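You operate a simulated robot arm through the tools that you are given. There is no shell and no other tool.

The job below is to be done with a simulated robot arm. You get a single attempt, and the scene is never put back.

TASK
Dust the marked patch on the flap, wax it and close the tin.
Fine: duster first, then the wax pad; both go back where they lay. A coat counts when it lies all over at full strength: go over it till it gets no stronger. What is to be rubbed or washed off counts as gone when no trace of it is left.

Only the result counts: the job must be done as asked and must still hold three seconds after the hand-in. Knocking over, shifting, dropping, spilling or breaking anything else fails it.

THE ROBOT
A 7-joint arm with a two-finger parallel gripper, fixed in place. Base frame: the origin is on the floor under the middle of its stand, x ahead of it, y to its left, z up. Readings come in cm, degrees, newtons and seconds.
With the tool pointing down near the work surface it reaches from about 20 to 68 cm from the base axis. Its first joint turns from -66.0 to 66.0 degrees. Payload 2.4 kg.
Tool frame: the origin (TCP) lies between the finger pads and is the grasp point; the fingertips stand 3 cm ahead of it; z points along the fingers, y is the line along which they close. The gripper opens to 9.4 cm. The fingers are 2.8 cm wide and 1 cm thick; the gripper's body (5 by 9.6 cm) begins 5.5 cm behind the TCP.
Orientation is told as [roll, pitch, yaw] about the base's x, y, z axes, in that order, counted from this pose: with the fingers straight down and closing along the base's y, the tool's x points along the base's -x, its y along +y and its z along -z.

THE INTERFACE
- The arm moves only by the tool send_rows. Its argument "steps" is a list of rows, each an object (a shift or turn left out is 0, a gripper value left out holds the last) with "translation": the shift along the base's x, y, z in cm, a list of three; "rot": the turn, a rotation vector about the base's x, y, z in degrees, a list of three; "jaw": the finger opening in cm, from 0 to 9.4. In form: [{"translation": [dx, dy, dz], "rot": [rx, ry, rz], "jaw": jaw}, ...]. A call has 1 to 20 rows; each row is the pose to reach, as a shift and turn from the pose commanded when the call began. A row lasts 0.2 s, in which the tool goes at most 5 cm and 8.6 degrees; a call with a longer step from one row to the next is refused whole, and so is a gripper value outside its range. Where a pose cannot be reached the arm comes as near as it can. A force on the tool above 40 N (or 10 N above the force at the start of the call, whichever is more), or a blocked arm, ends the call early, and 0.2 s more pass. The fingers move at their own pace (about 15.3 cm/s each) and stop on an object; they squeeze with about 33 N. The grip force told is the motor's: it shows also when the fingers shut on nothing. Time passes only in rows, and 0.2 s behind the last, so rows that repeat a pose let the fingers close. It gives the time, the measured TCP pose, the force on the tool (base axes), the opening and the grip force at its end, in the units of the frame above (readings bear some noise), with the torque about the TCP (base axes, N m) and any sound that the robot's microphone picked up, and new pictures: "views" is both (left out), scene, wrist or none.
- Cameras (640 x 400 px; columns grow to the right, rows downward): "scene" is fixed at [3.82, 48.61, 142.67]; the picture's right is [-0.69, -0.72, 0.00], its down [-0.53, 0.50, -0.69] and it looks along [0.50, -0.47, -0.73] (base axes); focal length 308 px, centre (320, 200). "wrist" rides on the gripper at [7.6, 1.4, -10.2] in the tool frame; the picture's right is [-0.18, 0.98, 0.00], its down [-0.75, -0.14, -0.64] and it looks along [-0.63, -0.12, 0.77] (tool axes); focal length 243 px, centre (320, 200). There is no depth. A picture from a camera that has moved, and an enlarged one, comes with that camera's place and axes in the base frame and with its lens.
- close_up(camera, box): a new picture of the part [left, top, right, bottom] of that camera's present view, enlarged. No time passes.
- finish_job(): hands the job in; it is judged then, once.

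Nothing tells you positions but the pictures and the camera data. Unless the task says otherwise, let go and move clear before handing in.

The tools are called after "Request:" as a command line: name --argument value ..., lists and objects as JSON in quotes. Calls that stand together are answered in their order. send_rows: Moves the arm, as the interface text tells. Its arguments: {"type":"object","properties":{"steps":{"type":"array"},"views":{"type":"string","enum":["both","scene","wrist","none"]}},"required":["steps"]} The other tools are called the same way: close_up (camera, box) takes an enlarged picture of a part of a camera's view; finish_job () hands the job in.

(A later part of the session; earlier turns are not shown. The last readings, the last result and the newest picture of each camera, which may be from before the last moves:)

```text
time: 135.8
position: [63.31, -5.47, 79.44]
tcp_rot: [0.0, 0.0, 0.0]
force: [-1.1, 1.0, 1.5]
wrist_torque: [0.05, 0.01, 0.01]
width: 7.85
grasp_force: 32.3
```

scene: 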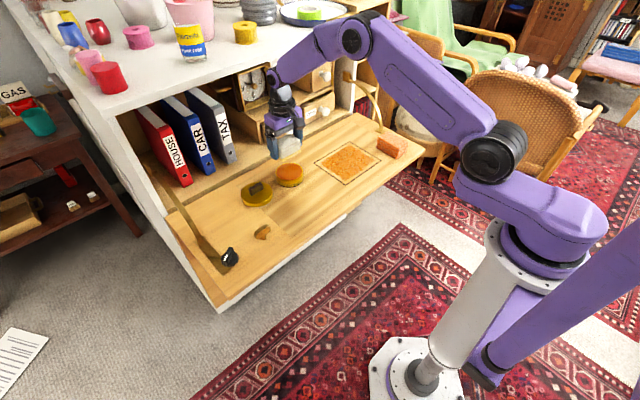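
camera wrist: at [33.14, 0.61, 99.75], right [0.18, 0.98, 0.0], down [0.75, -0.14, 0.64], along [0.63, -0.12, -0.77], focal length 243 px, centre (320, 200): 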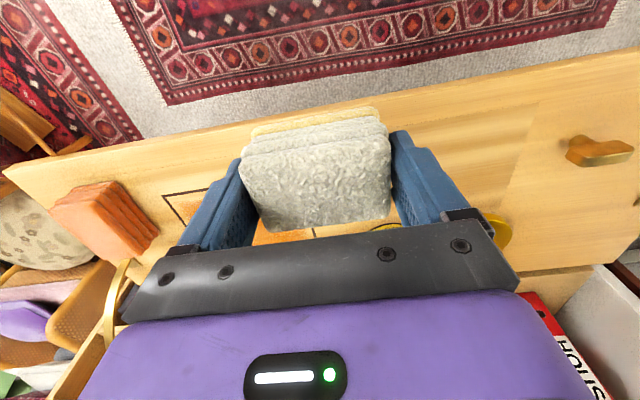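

Request:
send_rows --steps '[{"translation": [0, 0, -0.1]}, {"translation": [0, -2, -0.1]}, {"translation": [0, -4, -0.1]}, {"translation": [0, -6, -0.1]}, {"translation": [0, -8, -0.1]}, {"translation": [0, -10, -0.1]}, {"translation": [0, -12, -0.1]}, {"translation": [0, -14, -0.1]}, {"translation": [0, -16, -0.1]}, {"translation": [-2, -16, -0.1]}, {"translation": [-4, -16, -0.1]}, {"translation": [-6, -16, -0.1]}, {"translation": [-4, -16, -0.1]}, {"translation": [-2, -16, -0.1]}, {"translation": [-1.3, -14, -0.1]}, {"translation": [-1.3, -12, -0.1]}]' --views "none"

Request:
close_up --camera "scene" --box '[304, 130, 384, 190]'

```text
time: 139.2
position: [62.04, -17.58, 79.33]
tcp_rot: [-0.1, -0.2, 0.0]
force: [1.3, -4.4, 13.5]
wrist_torque: [-0.11, -0.02, 0.15]
width: 7.88
grasp_force: 33.0
```

```text
6.67 times, centred on (344, 160) of scene
camera zoom: at [3.8, 48.61, 142.68], right [-0.69, -0.72, 0.0], down [-0.53, 0.5, -0.69], along [0.5, -0.47, -0.73], focal length 2055 px, centre (160, 467)
```

zoom: 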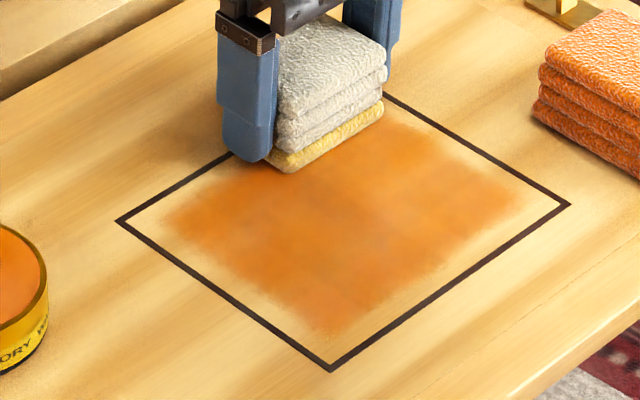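

The border stays the same, so the coat's area is fixed and it only needs strengthening. I continue with a third full pass.

Request:
send_rows --steps '[{"translation": [0, 2, -0.02]}, {"translation": [0, 4, -0.02]}, {"translation": [0, 6, -0.02]}, {"translation": [0, 8, -0.02]}, {"translation": [0, 10, -0.02]}, {"translation": [0, 11.2, -0.02]}, {"translation": [-2, 11.2, -0.02]}, {"translation": [-2, 9, -0.02]}, {"translation": [-2, 7, -0.02]}, {"translation": [-2, 5, -0.02]}, {"translation": [-2, 3, -0.02]}, {"translation": [-2, 1, -0.02]}, {"translation": [-2, -1, -0.02]}, {"translation": [-2, -3, -0.02]}, {"translation": [-4, -3, -0.03]}, {"translation": [-4, -1, -0.03]}, {"translation": [-4, 1, -0.03]}, {"translation": [-4, 3, -0.03]}, {"translation": [-4, 5, -0.03]}, {"translation": [-4, 7, -0.03]}]' --views "none"

Request:
send_rows --steps '[{"translation": [0, 2, 0]}, {"translation": [0, 4, 0]}, {"translation": [-2, 4, -0.02]}, {"translation": [-2, 2, -0.02]}, {"translation": [-2, 0, -0.02]}, {"translation": [-2, -2, -0.02]}, {"translation": [-2, -4, -0.02]}, {"translation": [-2, -6, -0.02]}, {"translation": [-2, -8, -0.02]}, {"translation": [-2, -9.8, -0.02]}, {"translation": [-4, -9.8, -0.04]}, {"translation": [-4, -8, -0.04]}, {"translation": [-4, -6, -0.04]}, {"translation": [-4, -4, -0.04]}, {"translation": [-4, -2, -0.04]}, {"translation": [-4, 0, -0.04]}, {"translation": [-4, 2, -0.04]}, {"translation": [-4, 4, -0.04]}]' --views "none"

```text
time: 143.4
position: [58.04, -10.39, 79.26]
tcp_rot: [0.0, 0.0, 0.2]
force: [0.0, -7.6, 20.9]
wrist_torque: [-0.27, -0.07, 0.14]
width: 7.85
grasp_force: 32.6
```

```text
time: 147.2
position: [54.19, -6.69, 79.1]
tcp_rot: [0.0, -0.1, 0.0]
force: [-0.7, -5.9, 13.1]
wrist_torque: [-0.12, 0.11, 0.13]
width: 7.84
grasp_force: 33.3
```

Request:
send_rows --steps '[{"translation": [-2, 0, -0.03]}, {"translation": [-2, -2, -0.03]}, {"translation": [-2, -4, -0.03]}, {"translation": [-2, -6, -0.03]}, {"translation": [-2, -8, -0.03]}, {"translation": [-2, -10, -0.03]}, {"translation": [-2, -12, -0.03]}, {"translation": [-2, -13.7, -0.03]}, {"translation": [-4, -13.7, -0.06]}, {"translation": [-4, -12, -0.06]}, {"translation": [-4, -10, -0.06]}, {"translation": [-4, -8, -0.06]}, {"translation": [-4, -6, -0.06]}, {"translation": [-4, -4, -0.06]}, {"translation": [-4, -2, -0.06]}, {"translation": [-4, 0, -0.06]}]' --views "none"

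Request:
send_rows --steps '[{"translation": [0, 0, 3]}, {"translation": [0, 2, 7]}, {"translation": [2, 5, 10]}, {"translation": [5, 8.5, 10]}, {"translation": [9, 11.2, 10]}, {"translation": [13, 12.05, 10]}, {"translation": [13, 12.05, 10]}]' --views "none"

Request:
close_up --camera "scene" --box '[304, 130, 384, 190]'

Request:
close_up --camera "scene" --box '[250, 130, 330, 200]'

Request:
close_up --camera "scene" --box '[325, 140, 373, 175]'

```text
time: 150.6
position: [49.94, -6.41, 79.17]
tcp_rot: [0.0, 0.0, 0.0]
force: [0.1, -0.1, -1.4]
wrist_torque: [0.01, 0.02, -0.01]
width: 7.86
grasp_force: 32.7
```

```text
time: 152.2
position: [63.04, 5.64, 89.1]
tcp_rot: [0.0, 0.1, 0.0]
force: [-0.3, 0.1, -2.7]
wrist_torque: [-0.01, 0.01, 0.04]
width: 7.85
grasp_force: 33.1
```

```text
6.67 times, centred on (344, 160) of scene
camera zoom: at [3.82, 48.62, 142.67], right [-0.69, -0.72, 0.0], down [-0.53, 0.5, -0.69], along [0.5, -0.47, -0.73], focal length 2055 px, centre (160, 467)
```

zoom: 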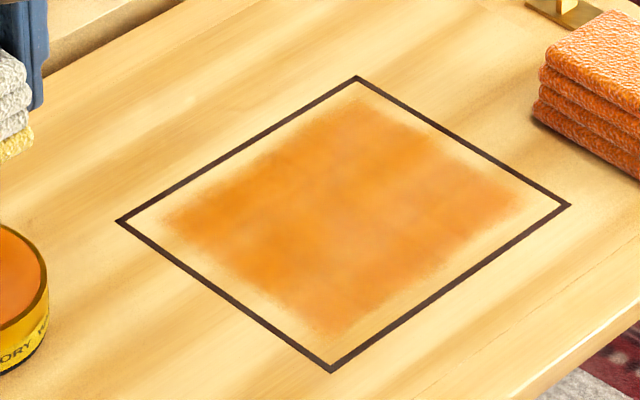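

```text
5.71 times, centred on (290, 165) of scene
camera zoom: at [3.82, 48.62, 142.67], right [-0.69, -0.72, 0.0], down [-0.53, 0.5, -0.69], along [0.5, -0.47, -0.73], focal length 1762 px, centre (491, 400)
```

zoom: 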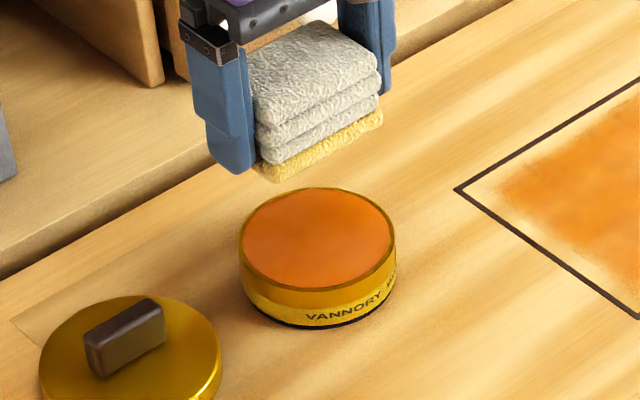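

```text
11.43 times, centred on (349, 158) of scene
camera zoom: at [3.82, 48.62, 142.67], right [-0.69, -0.72, 0.0], down [-0.53, 0.5, -0.69], along [0.5, -0.47, -0.73], focal length 3524 px, centre (-11, 686)
```

zoom: 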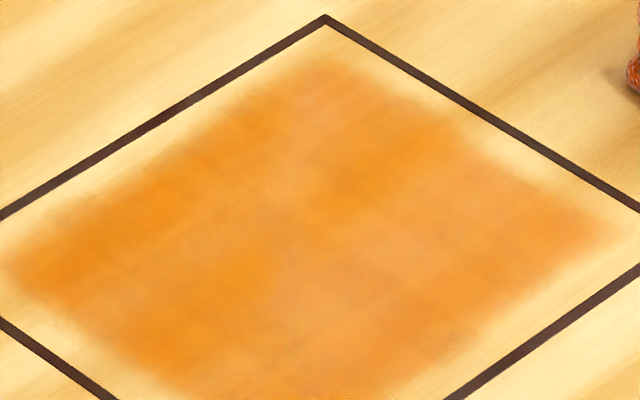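

The coat looks nearly unchanged from the second to the third pass, so it is close to saturation. For certainty I dip once more and cross-rub along x with good pressure.

Request:
send_rows --steps '[{"translation": [0, 0, -3]}, {"translation": [0, 0, -5.8]}, {"translation": [0, 0, -6.6]}, {"translation": [0, 0, -6.85]}, {"translation": [0, 0, -6.92]}]' --views "none"

Request:
send_rows --steps '[{"translation": [0, 0, -0.05]}]' --views "none"

```text
time: 153.4
position: [63.06, 5.63, 82.27]
tcp_rot: [0.1, -0.1, -0.1]
force: [-4.5, 0.1, 9.9]
wrist_torque: [-0.02, 0.15, 0.01]
width: 7.88
grasp_force: 33.2
```

```text
time: 153.8
position: [63.01, 5.53, 82.35]
tcp_rot: [0.0, -0.1, 0.0]
force: [-6.9, -0.9, 18.2]
wrist_torque: [-0.09, 0.22, 0.0]
width: 7.88
grasp_force: 33.3
```

Request:
send_rows --steps '[{"translation": [0, 0, 2]}, {"translation": [0, -2, 5]}, {"translation": [-0.5, -6.5, 5.5]}, {"translation": [-1, -11, 5.5]}, {"translation": [-1.3, -14.5, 4]}, {"translation": [-1.3, -14.5, 0]}, {"translation": [-1.3, -14.5, -2.5]}, {"translation": [-1.3, -14.5, -2.95]}]' --views "none"

Request:
send_rows --steps '[{"translation": [0, 0, -0.06]}]' --views "none"

```text
time: 155.6
position: [61.75, -9.04, 79.24]
tcp_rot: [-0.1, -0.1, 0.0]
force: [-5.6, 0.8, 9.9]
wrist_torque: [0.06, 0.08, 0.06]
width: 7.87
grasp_force: 33.3
```

```text
time: 156.0
position: [61.77, -9.03, 79.33]
tcp_rot: [0.0, -0.2, 0.0]
force: [-7.8, 2.0, 18.9]
wrist_torque: [0.07, 0.16, 0.03]
width: 7.86
grasp_force: 33.5
```

Request:
send_rows --steps '[{"translation": [-2, 0, 0]}, {"translation": [-4, 0, -0.01]}, {"translation": [-6, 0, -0.02]}, {"translation": [-8, 0, -0.03]}, {"translation": [-10, 0, -0.04]}, {"translation": [-11.6, 0, -0.05]}, {"translation": [-11.6, -2, -0.05]}, {"translation": [-11.6, -3.5, -0.05]}, {"translation": [-10, -3.5, -0.04]}, {"translation": [-8, -3.5, -0.03]}, {"translation": [-6, -3.5, -0.02]}, {"translation": [-4, -3.5, -0.02]}, {"translation": [-2, -3.5, -0.02]}, {"translation": [0, -3.5, -0.02]}]' --views "none"

Request:
send_rows --steps '[{"translation": [0, -2, 0]}, {"translation": [0, -3.5, 0]}, {"translation": [-2, -3.5, 0]}, {"translation": [-4, -3.5, -0.01]}, {"translation": [-6, -3.5, -0.02]}, {"translation": [-8, -3.5, -0.03]}, {"translation": [-10, -3.5, -0.04]}, {"translation": [-11.6, -3.5, -0.05]}, {"translation": [-11.6, -5.5, -0.05]}, {"translation": [-11.6, -7.4, -0.05]}, {"translation": [-10, -7.4, -0.04]}, {"translation": [-8, -7.4, -0.03]}, {"translation": [-6, -7.4, -0.02]}, {"translation": [-4, -7.4, -0.02]}, {"translation": [-2, -7.4, -0.02]}, {"translation": [0, -7.4, -0.02]}]' --views "none"

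Request:
close_up --camera "scene" --box '[304, 130, 384, 190]'

```text
time: 159.0
position: [61.8, -12.62, 79.18]
tcp_rot: [0.0, 0.0, 0.0]
force: [-6.7, 0.3, 13.5]
wrist_torque: [0.11, 0.1, 0.05]
width: 7.84
grasp_force: 32.8
```

```text
time: 162.4
position: [61.77, -19.99, 79.28]
tcp_rot: [0.0, -0.1, 0.0]
force: [-13.4, 0.2, 23.7]
wrist_torque: [0.13, 0.22, 0.09]
width: 7.87
grasp_force: 33.2
```

```text
6.67 times, centred on (344, 160) of scene
camera zoom: at [3.75, 48.63, 142.67], right [-0.69, -0.72, 0.0], down [-0.53, 0.5, -0.69], along [0.5, -0.47, -0.73], focal length 2055 px, centre (160, 467)
```

zoom: 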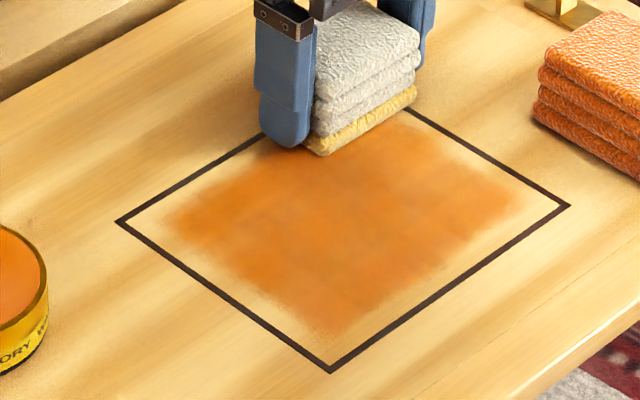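

The coat now looks uniform. I make one more reverse cross-rub with offset lanes, then lift and compare.

Request:
send_rows --steps '[{"translation": [0, 1.7, 0]}, {"translation": [-2, 1.7, 0]}, {"translation": [-4, 1.7, 0]}, {"translation": [-6, 1.7, -0.01]}, {"translation": [-8, 1.7, -0.02]}, {"translation": [-10, 1.7, -0.03]}, {"translation": [-11.6, 1.7, -0.04]}, {"translation": [-11.6, 3.5, -0.04]}, {"translation": [-11.6, 5.4, -0.04]}, {"translation": [-10, 5.4, -0.03]}, {"translation": [-8, 5.4, -0.02]}, {"translation": [-6, 5.4, -0.01]}, {"translation": [-4, 5.4, -0.01]}, {"translation": [-2, 5.4, -0.01]}, {"translation": [0, 5.4, -0.01]}]' --views "none"

Request:
send_rows --steps '[{"translation": [0, 2, 0]}, {"translation": [0, 3.7, 0]}, {"translation": [-2, 3.7, 0]}, {"translation": [-4, 3.7, -0.01]}, {"translation": [-6, 3.7, -0.02]}, {"translation": [-8, 3.7, -0.03]}, {"translation": [-10, 3.7, -0.04]}, {"translation": [-11.6, 3.7, -0.05]}, {"translation": [-11.6, 5.5, -0.05]}, {"translation": [-11.6, 7.2, -0.05]}, {"translation": [-10, 7.2, -0.04]}, {"translation": [-8, 7.2, -0.03]}, {"translation": [-6, 7.2, -0.02]}, {"translation": [-4, 7.2, -0.02]}, {"translation": [-2, 7.2, -0.02]}, {"translation": [0, 7.2, -0.02]}]' --views "none"

```text
time: 165.6
position: [61.82, -14.43, 79.19]
tcp_rot: [0.0, 0.0, 0.0]
force: [-7.6, 0.0, 13.9]
wrist_torque: [0.0, -0.04, 0.01]
width: 7.85
grasp_force: 33.1
```

```text
time: 169.0
position: [61.76, -7.37, 79.1]
tcp_rot: [-0.1, 0.0, 0.0]
force: [-8.8, -0.6, 17.2]
wrist_torque: [0.01, 0.09, 0.03]
width: 7.87
grasp_force: 32.9
```

Request:
send_rows --steps '[{"translation": [0, 0, 3]}, {"translation": [0, 2, 7]}, {"translation": [0.4, 5, 10]}, {"translation": [0.8, 9, 10]}, {"translation": [1.3, 12.8, 10]}, {"translation": [1.3, 12.8, 10]}]' --views "both"

Request:
close_up --camera "scene" --box '[304, 130, 384, 190]'

Request:
close_up --camera "scene" --box '[325, 140, 373, 175]'

Request:
close_up --camera "scene" --box '[250, 130, 330, 200]'

Request:
close_up --camera "wrist" --box '[0, 0, 240, 160]'

```text
time: 170.4
position: [62.97, 5.69, 89.19]
tcp_rot: [0.0, 0.0, 0.0]
force: [-0.7, -1.0, -1.0]
wrist_torque: [-0.02, -0.02, 0.0]
width: 7.87
grasp_force: 32.5
camera wrist: at [55.34, 7.12, 99.43], right [0.18, 0.98, 0.0], down [0.75, -0.14, 0.64], along [0.63, -0.12, -0.77], focal length 243 px, centre (320, 200)
```

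scene: 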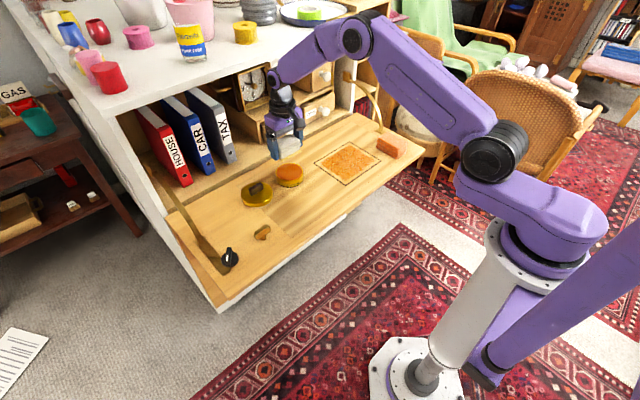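
wrist: 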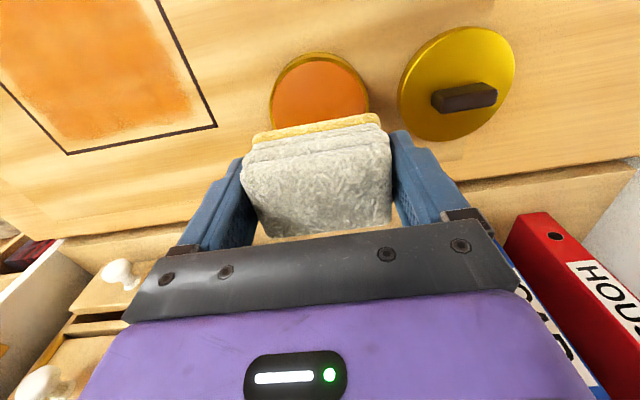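

```text
6.67 times, centred on (344, 160) of scene
camera zoom: at [3.82, 48.62, 142.67], right [-0.69, -0.72, 0.0], down [-0.53, 0.5, -0.69], along [0.5, -0.47, -0.73], focal length 2055 px, centre (160, 467)
```

zoom: 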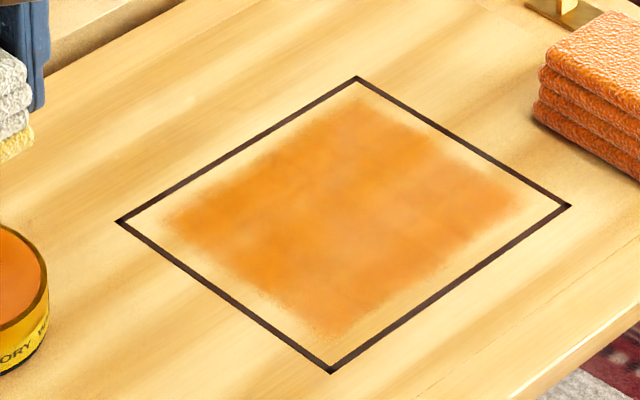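

```text
11.43 times, centred on (349, 158) of scene
camera zoom: at [3.82, 48.62, 142.67], right [-0.69, -0.72, 0.0], down [-0.53, 0.5, -0.69], along [0.5, -0.47, -0.73], focal length 3524 px, centre (-11, 686)
```

zoom: 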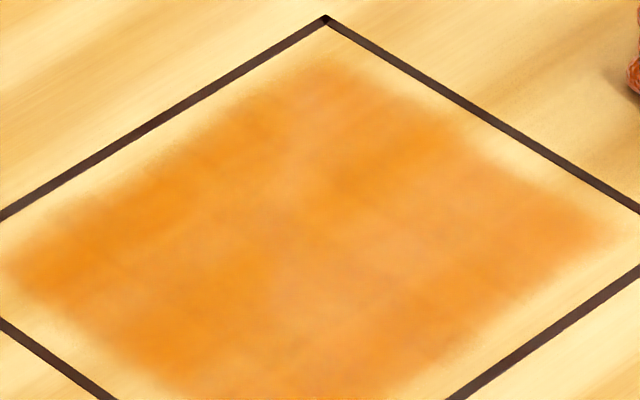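

```text
5.71 times, centred on (290, 165) of scene
camera zoom: at [3.82, 48.62, 142.67], right [-0.69, -0.72, 0.0], down [-0.53, 0.5, -0.69], along [0.5, -0.47, -0.73], focal length 1762 px, centre (491, 400)
```

zoom: 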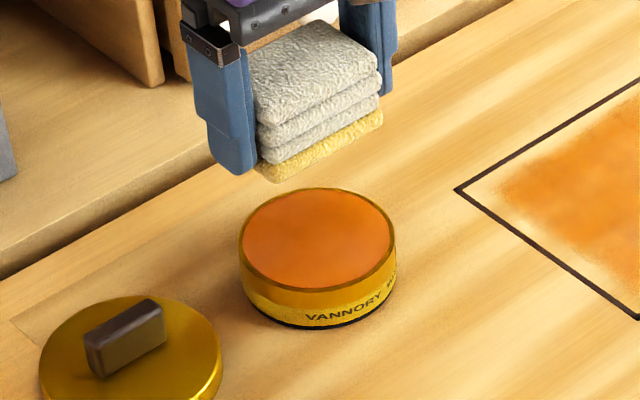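

```text
2.50 times, centred on (120, 80) of wrist
camera zoom: at [55.34, 7.12, 99.43], right [0.18, 0.98, 0.0], down [0.75, -0.14, 0.64], along [0.63, -0.12, -0.77], focal length 606 px, centre (820, 500)
```

zoom: 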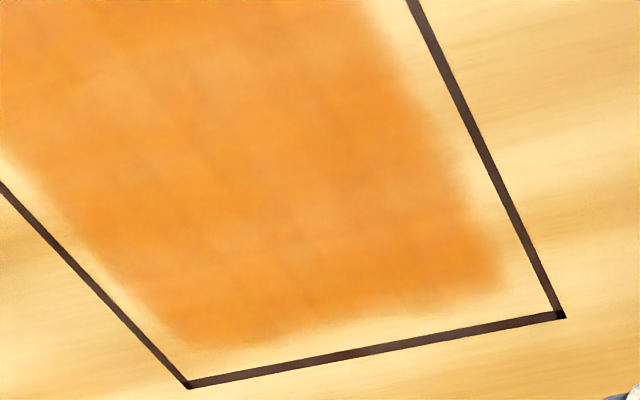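

The coat is identical to the previous look, so it has reached full strength. The black knob at the flap's left end seems to look different, so I check it before going on.

Request:
close_up --camera "scene" --box '[160, 200, 290, 310]'

Request:
close_up --camera "scene" --box '[200, 220, 280, 280]'

```text
3.64 times, centred on (225, 255) of scene
camera zoom: at [3.82, 48.62, 142.67], right [-0.69, -0.72, 0.0], down [-0.53, 0.5, -0.69], along [0.5, -0.47, -0.73], focal length 1121 px, centre (666, 0)
```

zoom: 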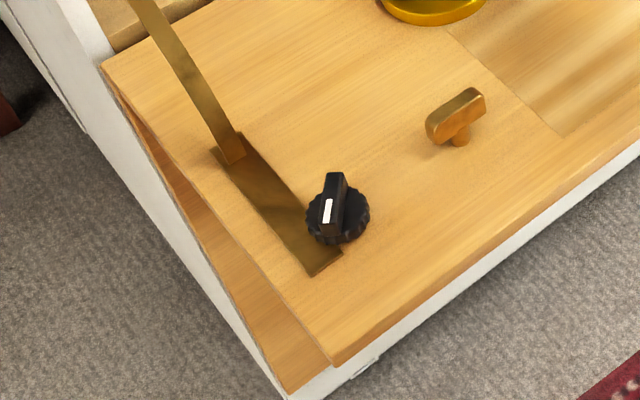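

```text
6.67 times, centred on (240, 250) of scene
camera zoom: at [3.82, 48.62, 142.67], right [-0.69, -0.72, 0.0], down [-0.53, 0.5, -0.69], along [0.5, -0.47, -0.73], focal length 2055 px, centre (853, -133)
```

zoom: 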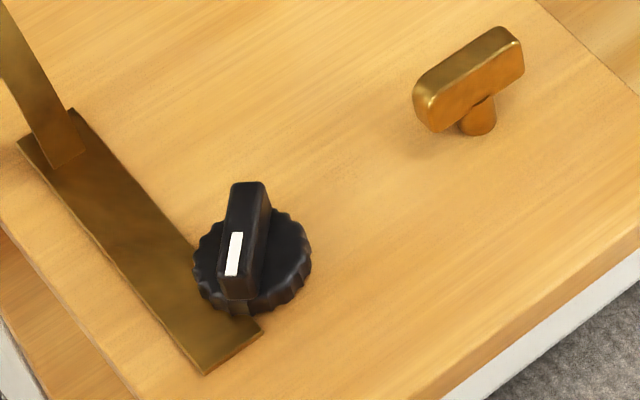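

The black knob has turned since the start on its own, like a wind-up timer; I did not touch it, and I will keep an eye on it. The wax pad can go back now: I carry it above its place and lower it.

Request:
send_rows --steps '[{"translation": [-4.6, 0.2, 0]}, {"translation": [-9.2, 0.4, 0]}, {"translation": [-13.8, 0.5, 0]}, {"translation": [-13.8, 0.5, -4]}, {"translation": [-13.8, 0.5, -8]}, {"translation": [-13.8, 0.5, -9.5]}, {"translation": [-13.8, 0.5, -9.85]}, {"translation": [-13.8, 0.5, -9.85]}]' --views "scene"

Request:
close_up --camera "scene" --box '[290, 174, 354, 214]'

Request:
close_up --camera "scene" --box '[200, 220, 280, 280]'

```text
time: 172.2
position: [49.27, 5.98, 79.16]
tcp_rot: [0.0, 0.0, 0.0]
force: [0.1, 0.0, -0.1]
wrist_torque: [0.0, 0.01, -0.01]
width: 7.87
grasp_force: 33.6
```

scene: 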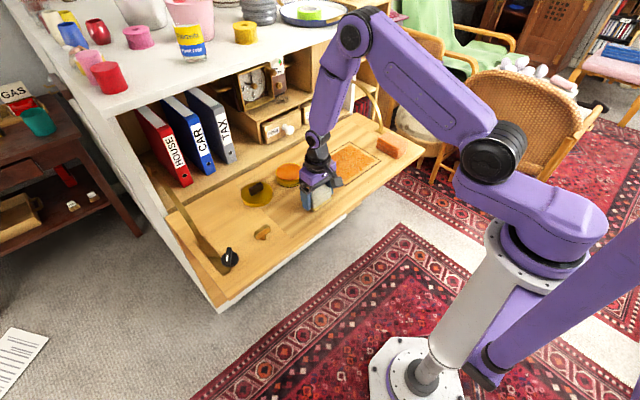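

```text
10.00 times, centred on (322, 194) of scene
camera zoom: at [3.82, 48.62, 142.67], right [-0.69, -0.72, 0.0], down [-0.53, 0.5, -0.69], along [0.5, -0.47, -0.73], focal length 3083 px, centre (300, 260)
```

zoom: 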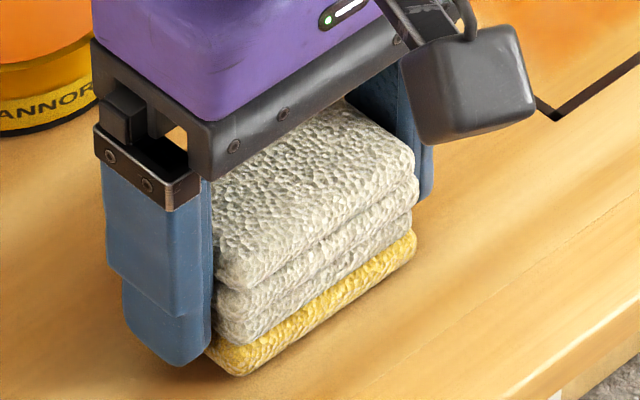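

```text
6.67 times, centred on (240, 250) of scene
camera zoom: at [3.82, 48.62, 142.67], right [-0.69, -0.72, 0.0], down [-0.53, 0.5, -0.69], along [0.5, -0.47, -0.73], focal length 2055 px, centre (853, -133)
```

zoom: 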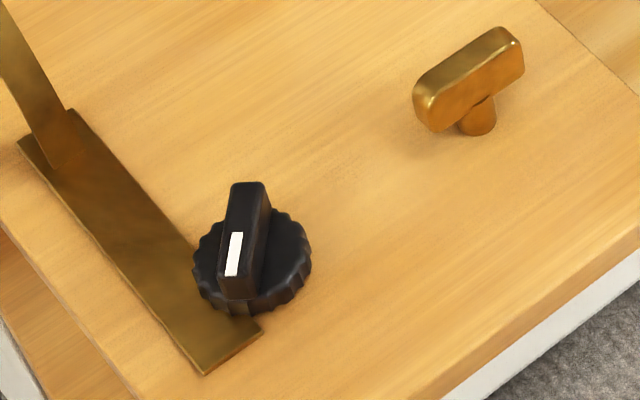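

The knob shows no motion over two seconds. I notice in the pictures that the flap has sunk a few millimetres under my pressing, so no more hard pressing. Before releasing the wax pad I check how it sits in the grip, since it may have crept along x.

Request:
close_up --camera "wrist" --box '[180, 80, 500, 260]'

Request:
close_up --camera "scene" --box '[380, 120, 440, 180]'

```text
2.00 times, centred on (340, 170) of wrist
camera zoom: at [41.65, 7.56, 89.55], right [0.18, 0.98, 0.0], down [0.75, -0.14, 0.64], along [0.63, -0.12, -0.77], focal length 485 px, centre (280, 260)
```

zoom: 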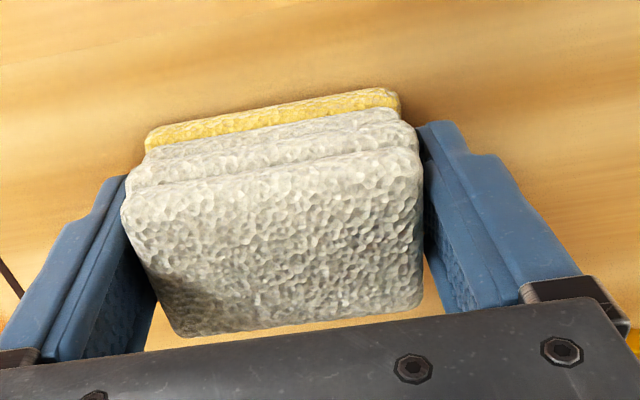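

```text
6.67 times, centred on (410, 150) of scene
camera zoom: at [3.82, 48.62, 142.67], right [-0.69, -0.72, 0.0], down [-0.53, 0.5, -0.69], along [0.5, -0.47, -0.73], focal length 2055 px, centre (-280, 533)
```

zoom: 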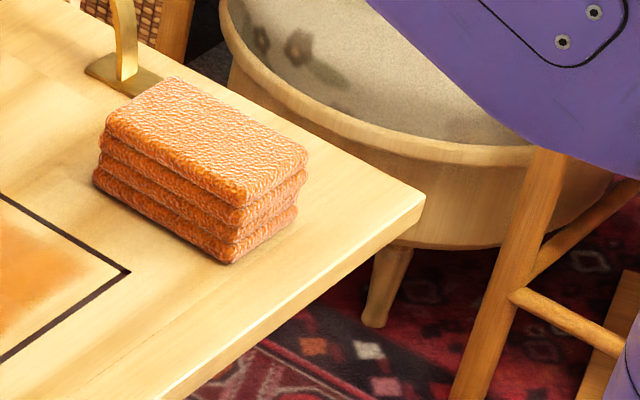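

The pad has crept about 0.6 cm toward +x in the grip, so I shift back by that amount, touch down gently and verify.

Request:
send_rows --steps '[{"translation": [-0.3, 0.05, 0]}, {"translation": [-0.65, 0.1, 0]}, {"translation": [-0.65, 0.1, -0.05]}, {"translation": [-0.65, 0.1, -0.08]}]' --views "none"

Request:
close_up --camera "scene" --box '[290, 174, 354, 214]'

```text
time: 173.2
position: [48.59, 6.11, 79.19]
tcp_rot: [0.0, 0.1, 0.0]
force: [-0.2, -0.8, -0.6]
wrist_torque: [0.0, 0.01, 0.0]
width: 7.85
grasp_force: 32.6
```

```text
10.00 times, centred on (322, 194) of scene
camera zoom: at [3.82, 48.62, 142.67], right [-0.69, -0.72, 0.0], down [-0.53, 0.5, -0.69], along [0.5, -0.47, -0.73], focal length 3083 px, centre (300, 260)
```

zoom: 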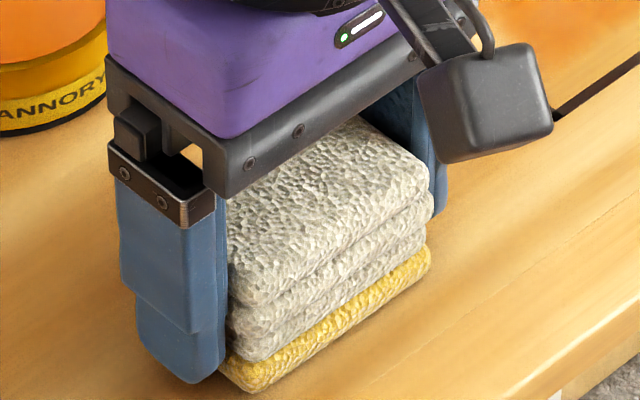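

That matches the original place (allowing for the sunken flap). I lower the last bit until it touches.

Request:
send_rows --steps '[{"translation": [0, 0, -0.05]}]' --views "none"

Request:
send_rows --steps '[{"translation": [0, 0, -0.04]}]' --views "none"

```text
time: 173.6
position: [48.62, 6.18, 79.18]
tcp_rot: [0.0, 0.0, 0.1]
force: [0.1, 0.4, -0.8]
wrist_torque: [0.0, -0.02, 0.01]
width: 7.86
grasp_force: 32.8
```

```text
time: 174.0
position: [48.57, 6.03, 79.06]
tcp_rot: [0.0, 0.1, 0.0]
force: [0.7, 0.2, -1.5]
wrist_torque: [0.03, 0.01, -0.01]
width: 7.87
grasp_force: 33.3
```

Request:
send_rows --steps '[{"translation": [0, 0, -0.05]}]' --views "none"

Request:
send_rows --steps '[{"translation": [0, 0, -0.04]}]' --views "none"

```text
time: 174.4
position: [48.7, 5.97, 79.06]
tcp_rot: [0.1, 0.1, 0.0]
force: [-0.5, -0.6, 3.7]
wrist_torque: [0.01, -0.05, -0.02]
width: 7.88
grasp_force: 32.6
```

```text
time: 174.8
position: [48.59, 6.15, 78.93]
tcp_rot: [0.0, 0.0, 0.0]
force: [-2.7, -1.8, 11.0]
wrist_torque: [-0.01, -0.08, -0.01]
width: 7.86
grasp_force: 33.5
```

It touches. I ease the pressure, open and rise straight up.

Request:
send_rows --steps '[{"translation": [0, 0, 0.05], "jaw": 4}, {"translation": [0, 0, 0.05], "jaw": 9.4}, {"translation": [0, 0, 0.05], "jaw": 9.4}, {"translation": [0, 0, 2], "jaw": 9.4}, {"translation": [0, 0, 6]}, {"translation": [0, 0, 10]}, {"translation": [3, 3, 11]}, {"translation": [6, 6, 12]}, {"translation": [6, 6, 12]}]' --views "both"

Request:
close_up --camera "scene" --box '[290, 174, 354, 214]'

Request:
close_up --camera "scene" --box '[360, 120, 424, 160]'

Request:
close_up --camera "scene" --box '[200, 220, 280, 280]'

Request:
close_up --camera "scene" --box '[304, 130, 384, 190]'

```text
time: 176.8
position: [54.63, 12.18, 90.88]
tcp_rot: [0.0, 0.0, 0.0]
force: [0.8, 0.4, -0.2]
wrist_torque: [0.04, 0.04, -0.03]
width: 9.36
grasp_force: 0.0
camera wrist: at [46.95, 13.72, 101.25], right [0.18, 0.98, 0.0], down [0.75, -0.14, 0.64], along [0.63, -0.12, -0.77], focal length 243 px, centre (320, 200)
```

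scene: 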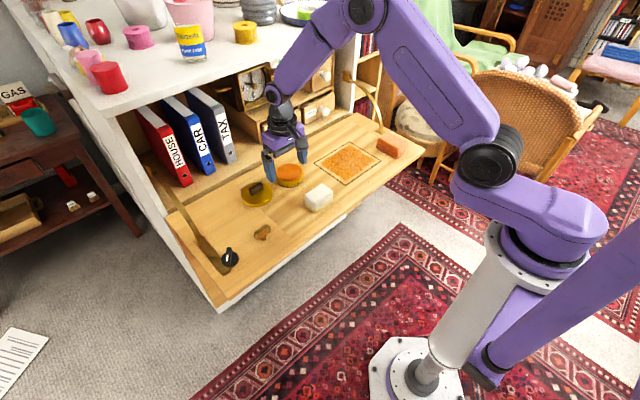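
wrist: 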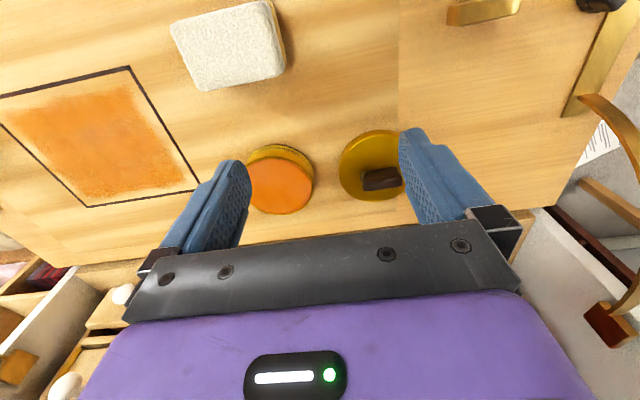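

```text
10.00 times, centred on (322, 194) of scene
camera zoom: at [3.82, 48.62, 142.67], right [-0.69, -0.72, 0.0], down [-0.53, 0.5, -0.69], along [0.5, -0.47, -0.73], focal length 3083 px, centre (300, 260)
```

zoom: 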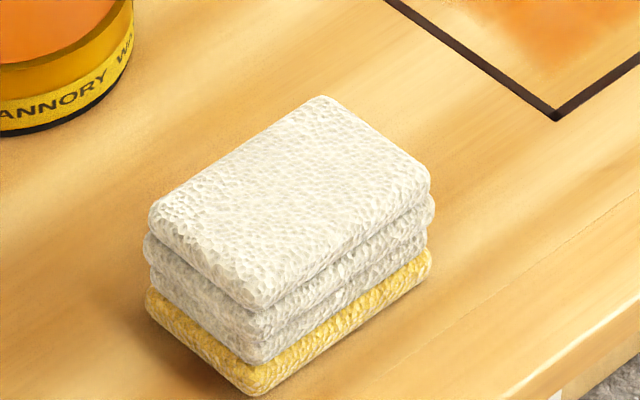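

```text
10.00 times, centred on (392, 140) of scene
camera zoom: at [3.82, 48.62, 142.67], right [-0.69, -0.72, 0.0], down [-0.53, 0.5, -0.69], along [0.5, -0.47, -0.73], focal length 3083 px, centre (-400, 800)
```

zoom: 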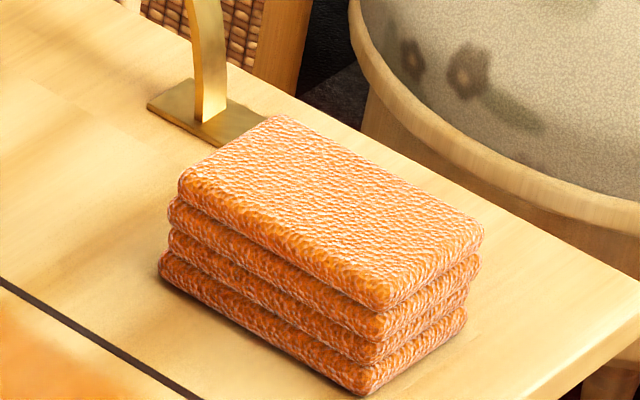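

```text
6.67 times, centred on (240, 250) of scene
camera zoom: at [3.82, 48.62, 142.67], right [-0.69, -0.72, 0.0], down [-0.53, 0.5, -0.69], along [0.5, -0.47, -0.73], focal length 2055 px, centre (853, -133)
```

zoom: 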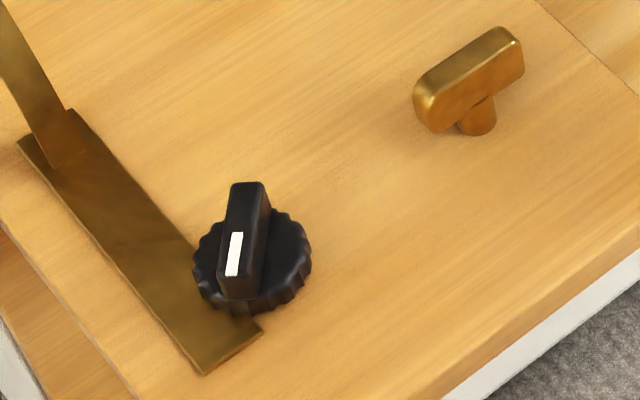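

```text
6.67 times, centred on (344, 160) of scene
camera zoom: at [3.82, 48.62, 142.67], right [-0.69, -0.72, 0.0], down [-0.53, 0.5, -0.69], along [0.5, -0.47, -0.73], focal length 2055 px, centre (160, 467)
```

zoom: 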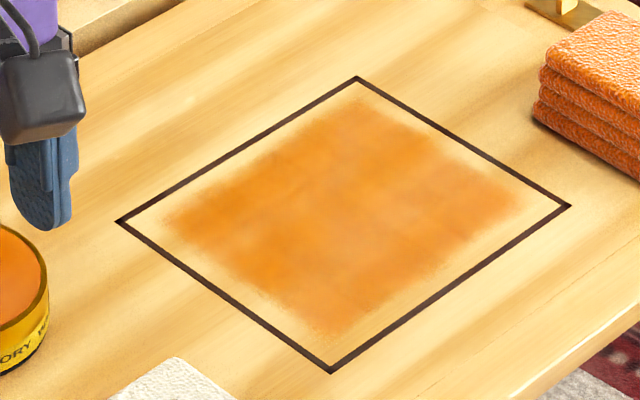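

Both pads lie back within a couple of millimetres and the coat is complete. Next is the lid: I move behind it for a clear view of its handle.

Request:
send_rows --steps '[{"translation": [-0.6, 3, 0]}, {"translation": [-0.6, 6, 0.5]}, {"translation": [-0.6, 6, 0.5]}]' --views "wrist"

Request:
close_up --camera "wrist" --box '[230, 120, 420, 230]'

Request:
close_up --camera "scene" --box '[232, 156, 312, 216]'

```text
time: 177.6
position: [54.02, 18.1, 91.44]
tcp_rot: [0.0, -0.1, 0.0]
force: [-0.4, 0.1, -0.3]
wrist_torque: [-0.01, -0.04, -0.01]
width: 9.41
grasp_force: 0.1
camera wrist: at [46.33, 19.69, 101.78], right [0.18, 0.98, 0.0], down [0.75, -0.14, 0.64], along [0.63, -0.12, -0.77], focal length 243 px, centre (320, 200)
```

wrist: 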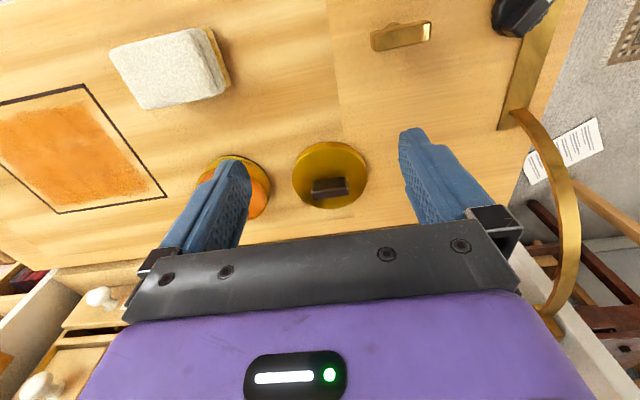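

```text
3.37 times, centred on (325, 175) of wrist
camera zoom: at [46.33, 19.69, 101.78], right [0.18, 0.98, 0.0], down [0.75, -0.14, 0.64], along [0.63, -0.12, -0.77], focal length 817 px, centre (303, 284)
```

zoom: 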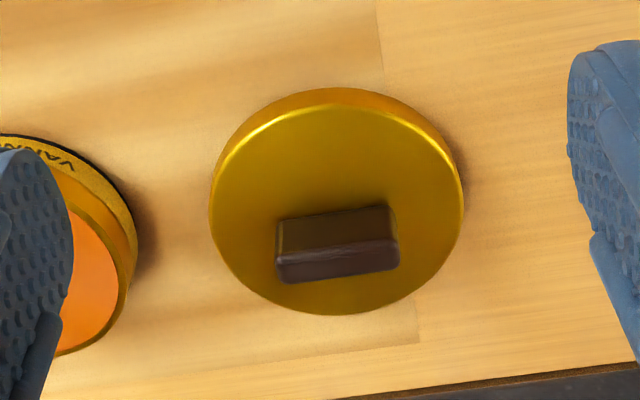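

```text
6.67 times, centred on (272, 186) of scene
camera zoom: at [3.82, 48.62, 142.67], right [-0.69, -0.72, 0.0], down [-0.53, 0.5, -0.69], along [0.5, -0.47, -0.73], focal length 2055 px, centre (640, 293)
```

zoom: 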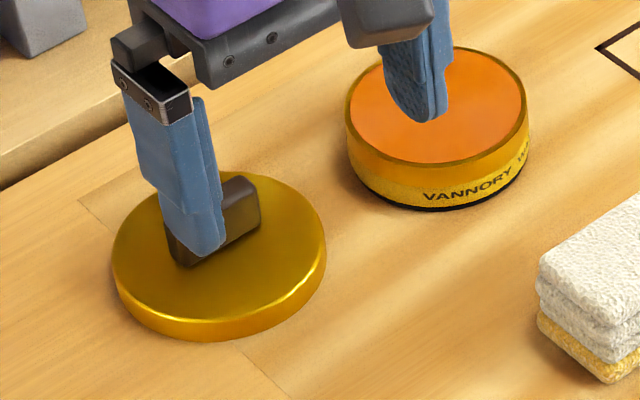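

The handle is a bar along y, about 4.1 × 1.2 × 2.3 cm, centred near (64.3, 17.5) on the lid, top at about 78.7. I can grip it by its ends with the present orientation, so I move above it with a smaller opening and check the alignment.

Request:
send_rows --steps '[{"translation": [3.4, -0.2, 0], "jaw": 7}, {"translation": [6.8, -0.4, 0]}, {"translation": [10.25, -0.65, 0]}, {"translation": [10.25, -0.65, -3]}, {"translation": [10.25, -0.65, -6]}, {"translation": [10.25, -0.65, -8]}, {"translation": [10.25, -0.65, -8]}]' --views "both"

Request:
close_up --camera "wrist" --box '[180, 60, 480, 240]'

Request:
close_up --camera "scene" --box '[222, 146, 302, 206]'

```text
time: 179.2
position: [64.27, 17.58, 83.5]
tcp_rot: [0.0, 0.0, 0.1]
force: [0.2, -0.1, 0.3]
wrist_torque: [-0.03, 0.02, 0.02]
width: 7.0
grasp_force: 0.1
camera wrist: at [56.62, 19.03, 93.76], right [0.18, 0.98, 0.0], down [0.75, -0.14, 0.64], along [0.63, -0.12, -0.77], focal length 243 px, centre (320, 200)
```

scene: 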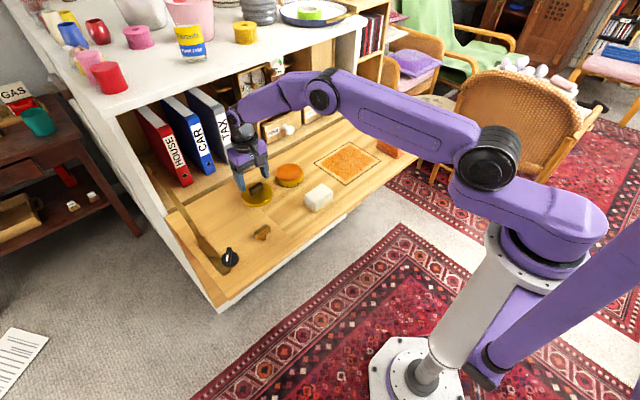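
wrist: 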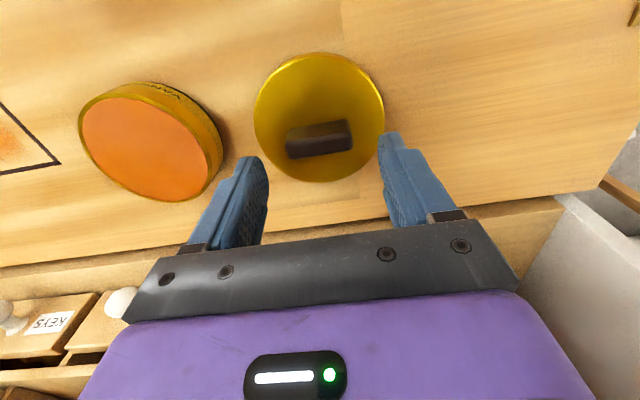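

```text
2.13 times, centred on (330, 150) of wrist
camera zoom: at [56.62, 19.03, 93.76], right [0.18, 0.98, 0.0], down [0.75, -0.14, 0.64], along [0.63, -0.12, -0.77], focal length 518 px, centre (299, 307)
```

zoom: 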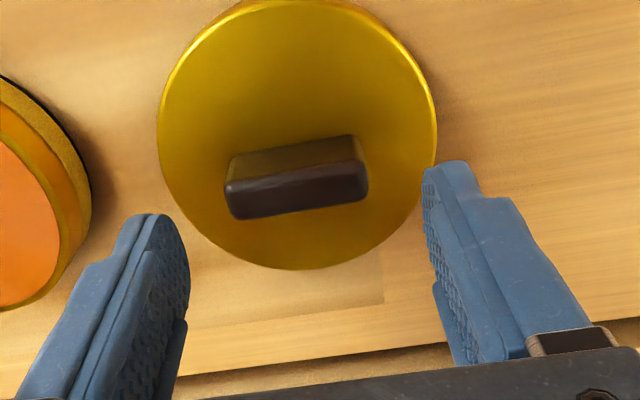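

```text
6.67 times, centred on (262, 176) of scene
camera zoom: at [3.82, 48.62, 142.67], right [-0.69, -0.72, 0.0], down [-0.53, 0.5, -0.69], along [0.5, -0.47, -0.73], focal length 2055 px, centre (707, 360)
```

zoom: 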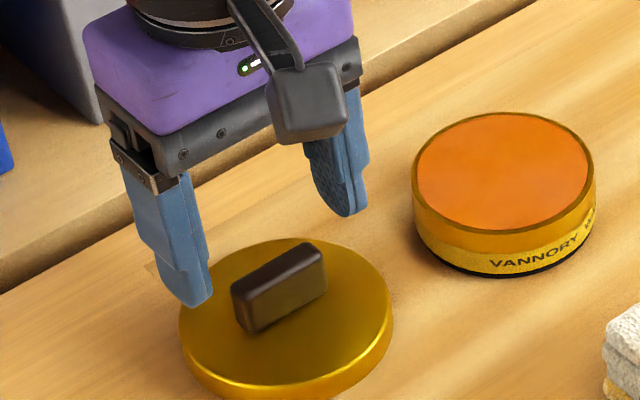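

Lid and tin are both in view of the wrist camera; I zoom onto the tin to fix their relative position.

Request:
close_up --camera "wrist" --box '[60, 70, 240, 210]'

Request:
close_up --camera "wrist" --box '[240, 40, 400, 190]'

```text
2.86 times, centred on (150, 140) of wrist
camera zoom: at [56.62, 19.03, 93.76], right [0.18, 0.98, 0.0], down [0.75, -0.14, 0.64], along [0.63, -0.12, -0.77], focal length 693 px, centre (806, 371)
```

zoom: 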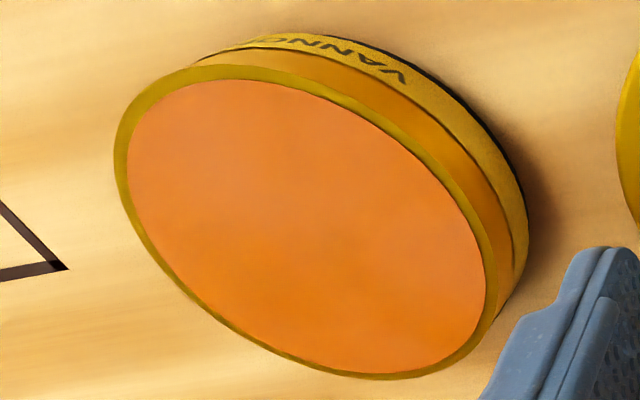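

```text
2.67 times, centred on (320, 115) of wrist
camera zoom: at [56.62, 19.03, 93.76], right [0.18, 0.98, 0.0], down [0.75, -0.14, 0.64], along [0.63, -0.12, -0.77], focal length 647 px, centre (320, 427)
```

zoom: 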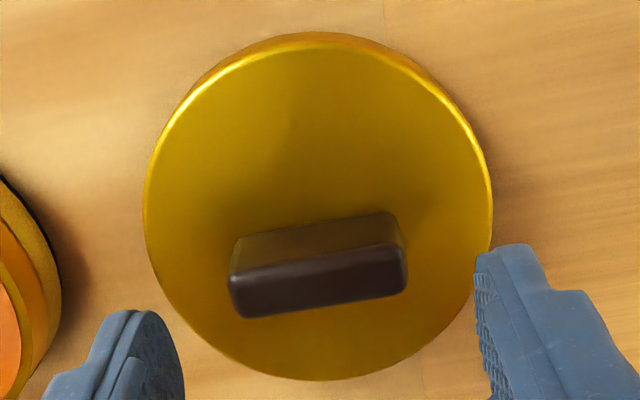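

The lid and its bar share the centre (64.2, 17.5) and the tin centre is at about (63.1, 5.4). I go down over the bar and close on its ends.

Request:
send_rows --steps '[{"translation": [-0.05, -0.03, -1.5], "jaw": 7}, {"translation": [-0.05, -0.03, -3]}, {"translation": [-0.05, -0.03, -3.5]}, {"translation": [-0.05, -0.03, -3.5]}]' --views "both"

Request:
close_up --camera "scene" --box '[222, 156, 302, 216]'

Request:
close_up --camera "wrist" --box '[180, 80, 480, 260]'

```text
time: 180.2
position: [64.22, 17.4, 80.09]
tcp_rot: [0.1, -0.1, -0.1]
force: [-5.6, -2.0, 17.9]
wrist_torque: [-0.13, -0.03, -0.02]
width: 7.0
grasp_force: 0.0
camera wrist: at [56.59, 18.95, 90.39], right [0.18, 0.98, 0.0], down [0.75, -0.14, 0.64], along [0.63, -0.12, -0.77], focal length 243 px, centre (320, 200)
```

scene: 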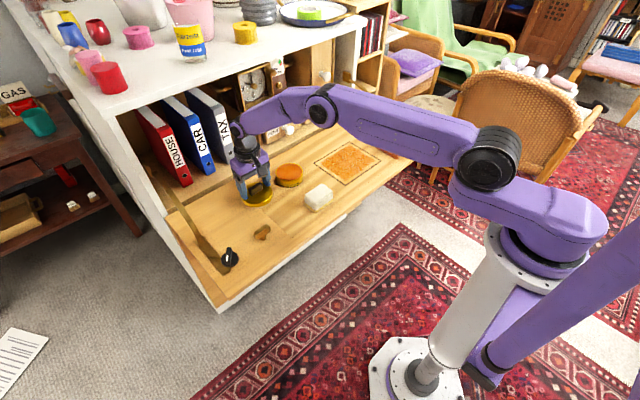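
wrist: 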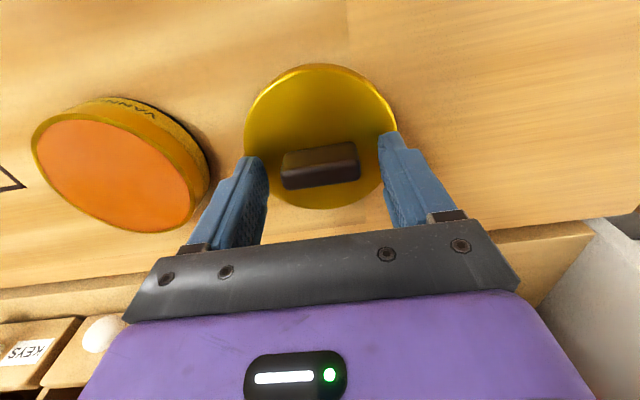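

```text
6.67 times, centred on (262, 186) of scene
camera zoom: at [3.77, 48.6, 142.68], right [-0.69, -0.72, 0.0], down [-0.53, 0.5, -0.69], along [0.5, -0.47, -0.73], focal length 2055 px, centre (707, 293)
```

zoom: 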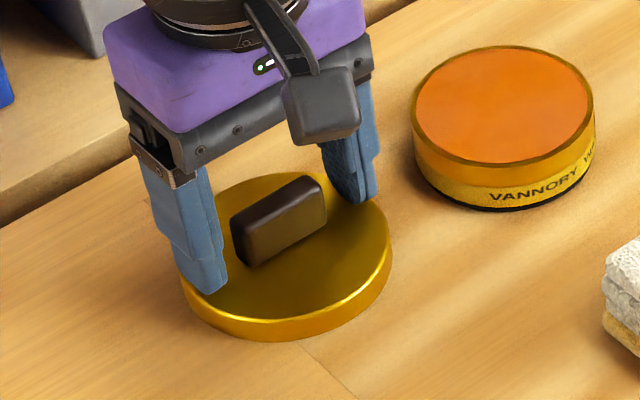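

```text
2.13 times, centred on (330, 170) of wrist
camera zoom: at [56.59, 18.95, 90.39], right [0.18, 0.98, 0.0], down [0.75, -0.14, 0.64], along [0.63, -0.12, -0.77], focal length 518 px, centre (299, 264)
```

zoom: 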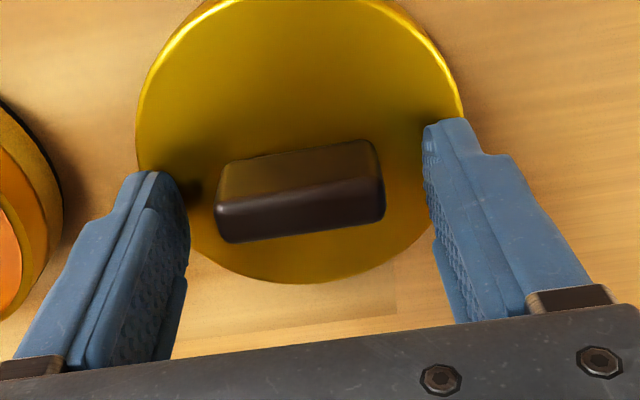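

The fingertips just touched the lid's top (about z = 77). I rise 0.35 cm, centre slightly better, and close on the bar.

Request:
send_rows --steps '[{"translation": [0, 0, 0.35], "jaw": 7}, {"translation": [-0.15, 0.1, 0.35], "jaw": 7}, {"translation": [-0.15, 0.1, 0.35], "jaw": 2}, {"translation": [-0.15, 0.1, 0.35], "jaw": 2}, {"translation": [-0.15, 0.1, 0.35], "jaw": 2}]' --views "wrist"

Request:
close_up --camera "wrist" --box '[180, 80, 480, 260]'

```text
time: 181.4
position: [64.02, 17.49, 80.31]
tcp_rot: [0.0, 0.0, 0.0]
force: [-0.6, -0.3, 0.2]
wrist_torque: [-0.02, -0.03, -0.02]
width: 4.29
grasp_force: 33.2
camera wrist: at [56.41, 19.02, 90.61], right [0.18, 0.98, 0.0], down [0.75, -0.14, 0.64], along [0.63, -0.12, -0.77], focal length 243 px, centre (320, 200)
```

wrist: 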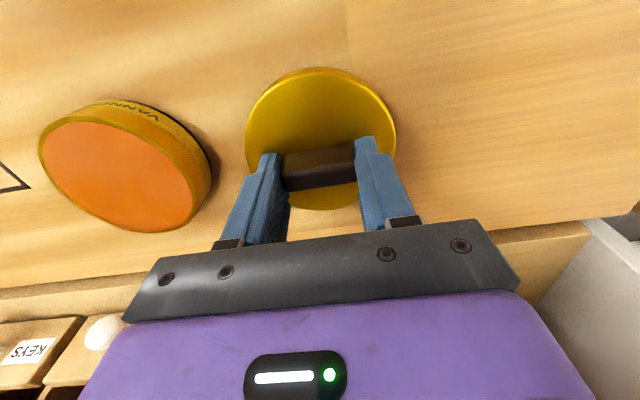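

```text
2.13 times, centred on (330, 170) of wrist
camera zoom: at [56.41, 19.02, 90.61], right [0.18, 0.98, 0.0], down [0.75, -0.14, 0.64], along [0.63, -0.12, -0.77], focal length 518 px, centre (299, 264)
```

zoom: 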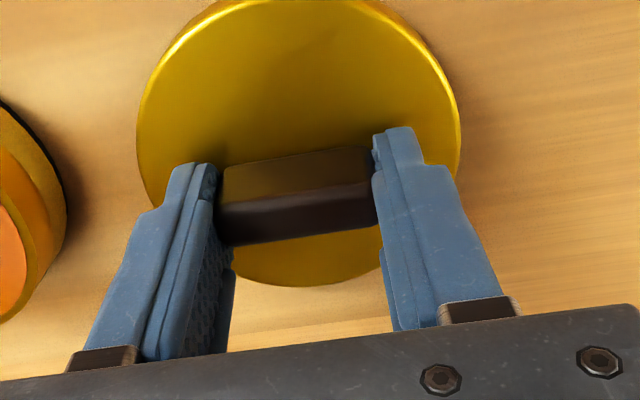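

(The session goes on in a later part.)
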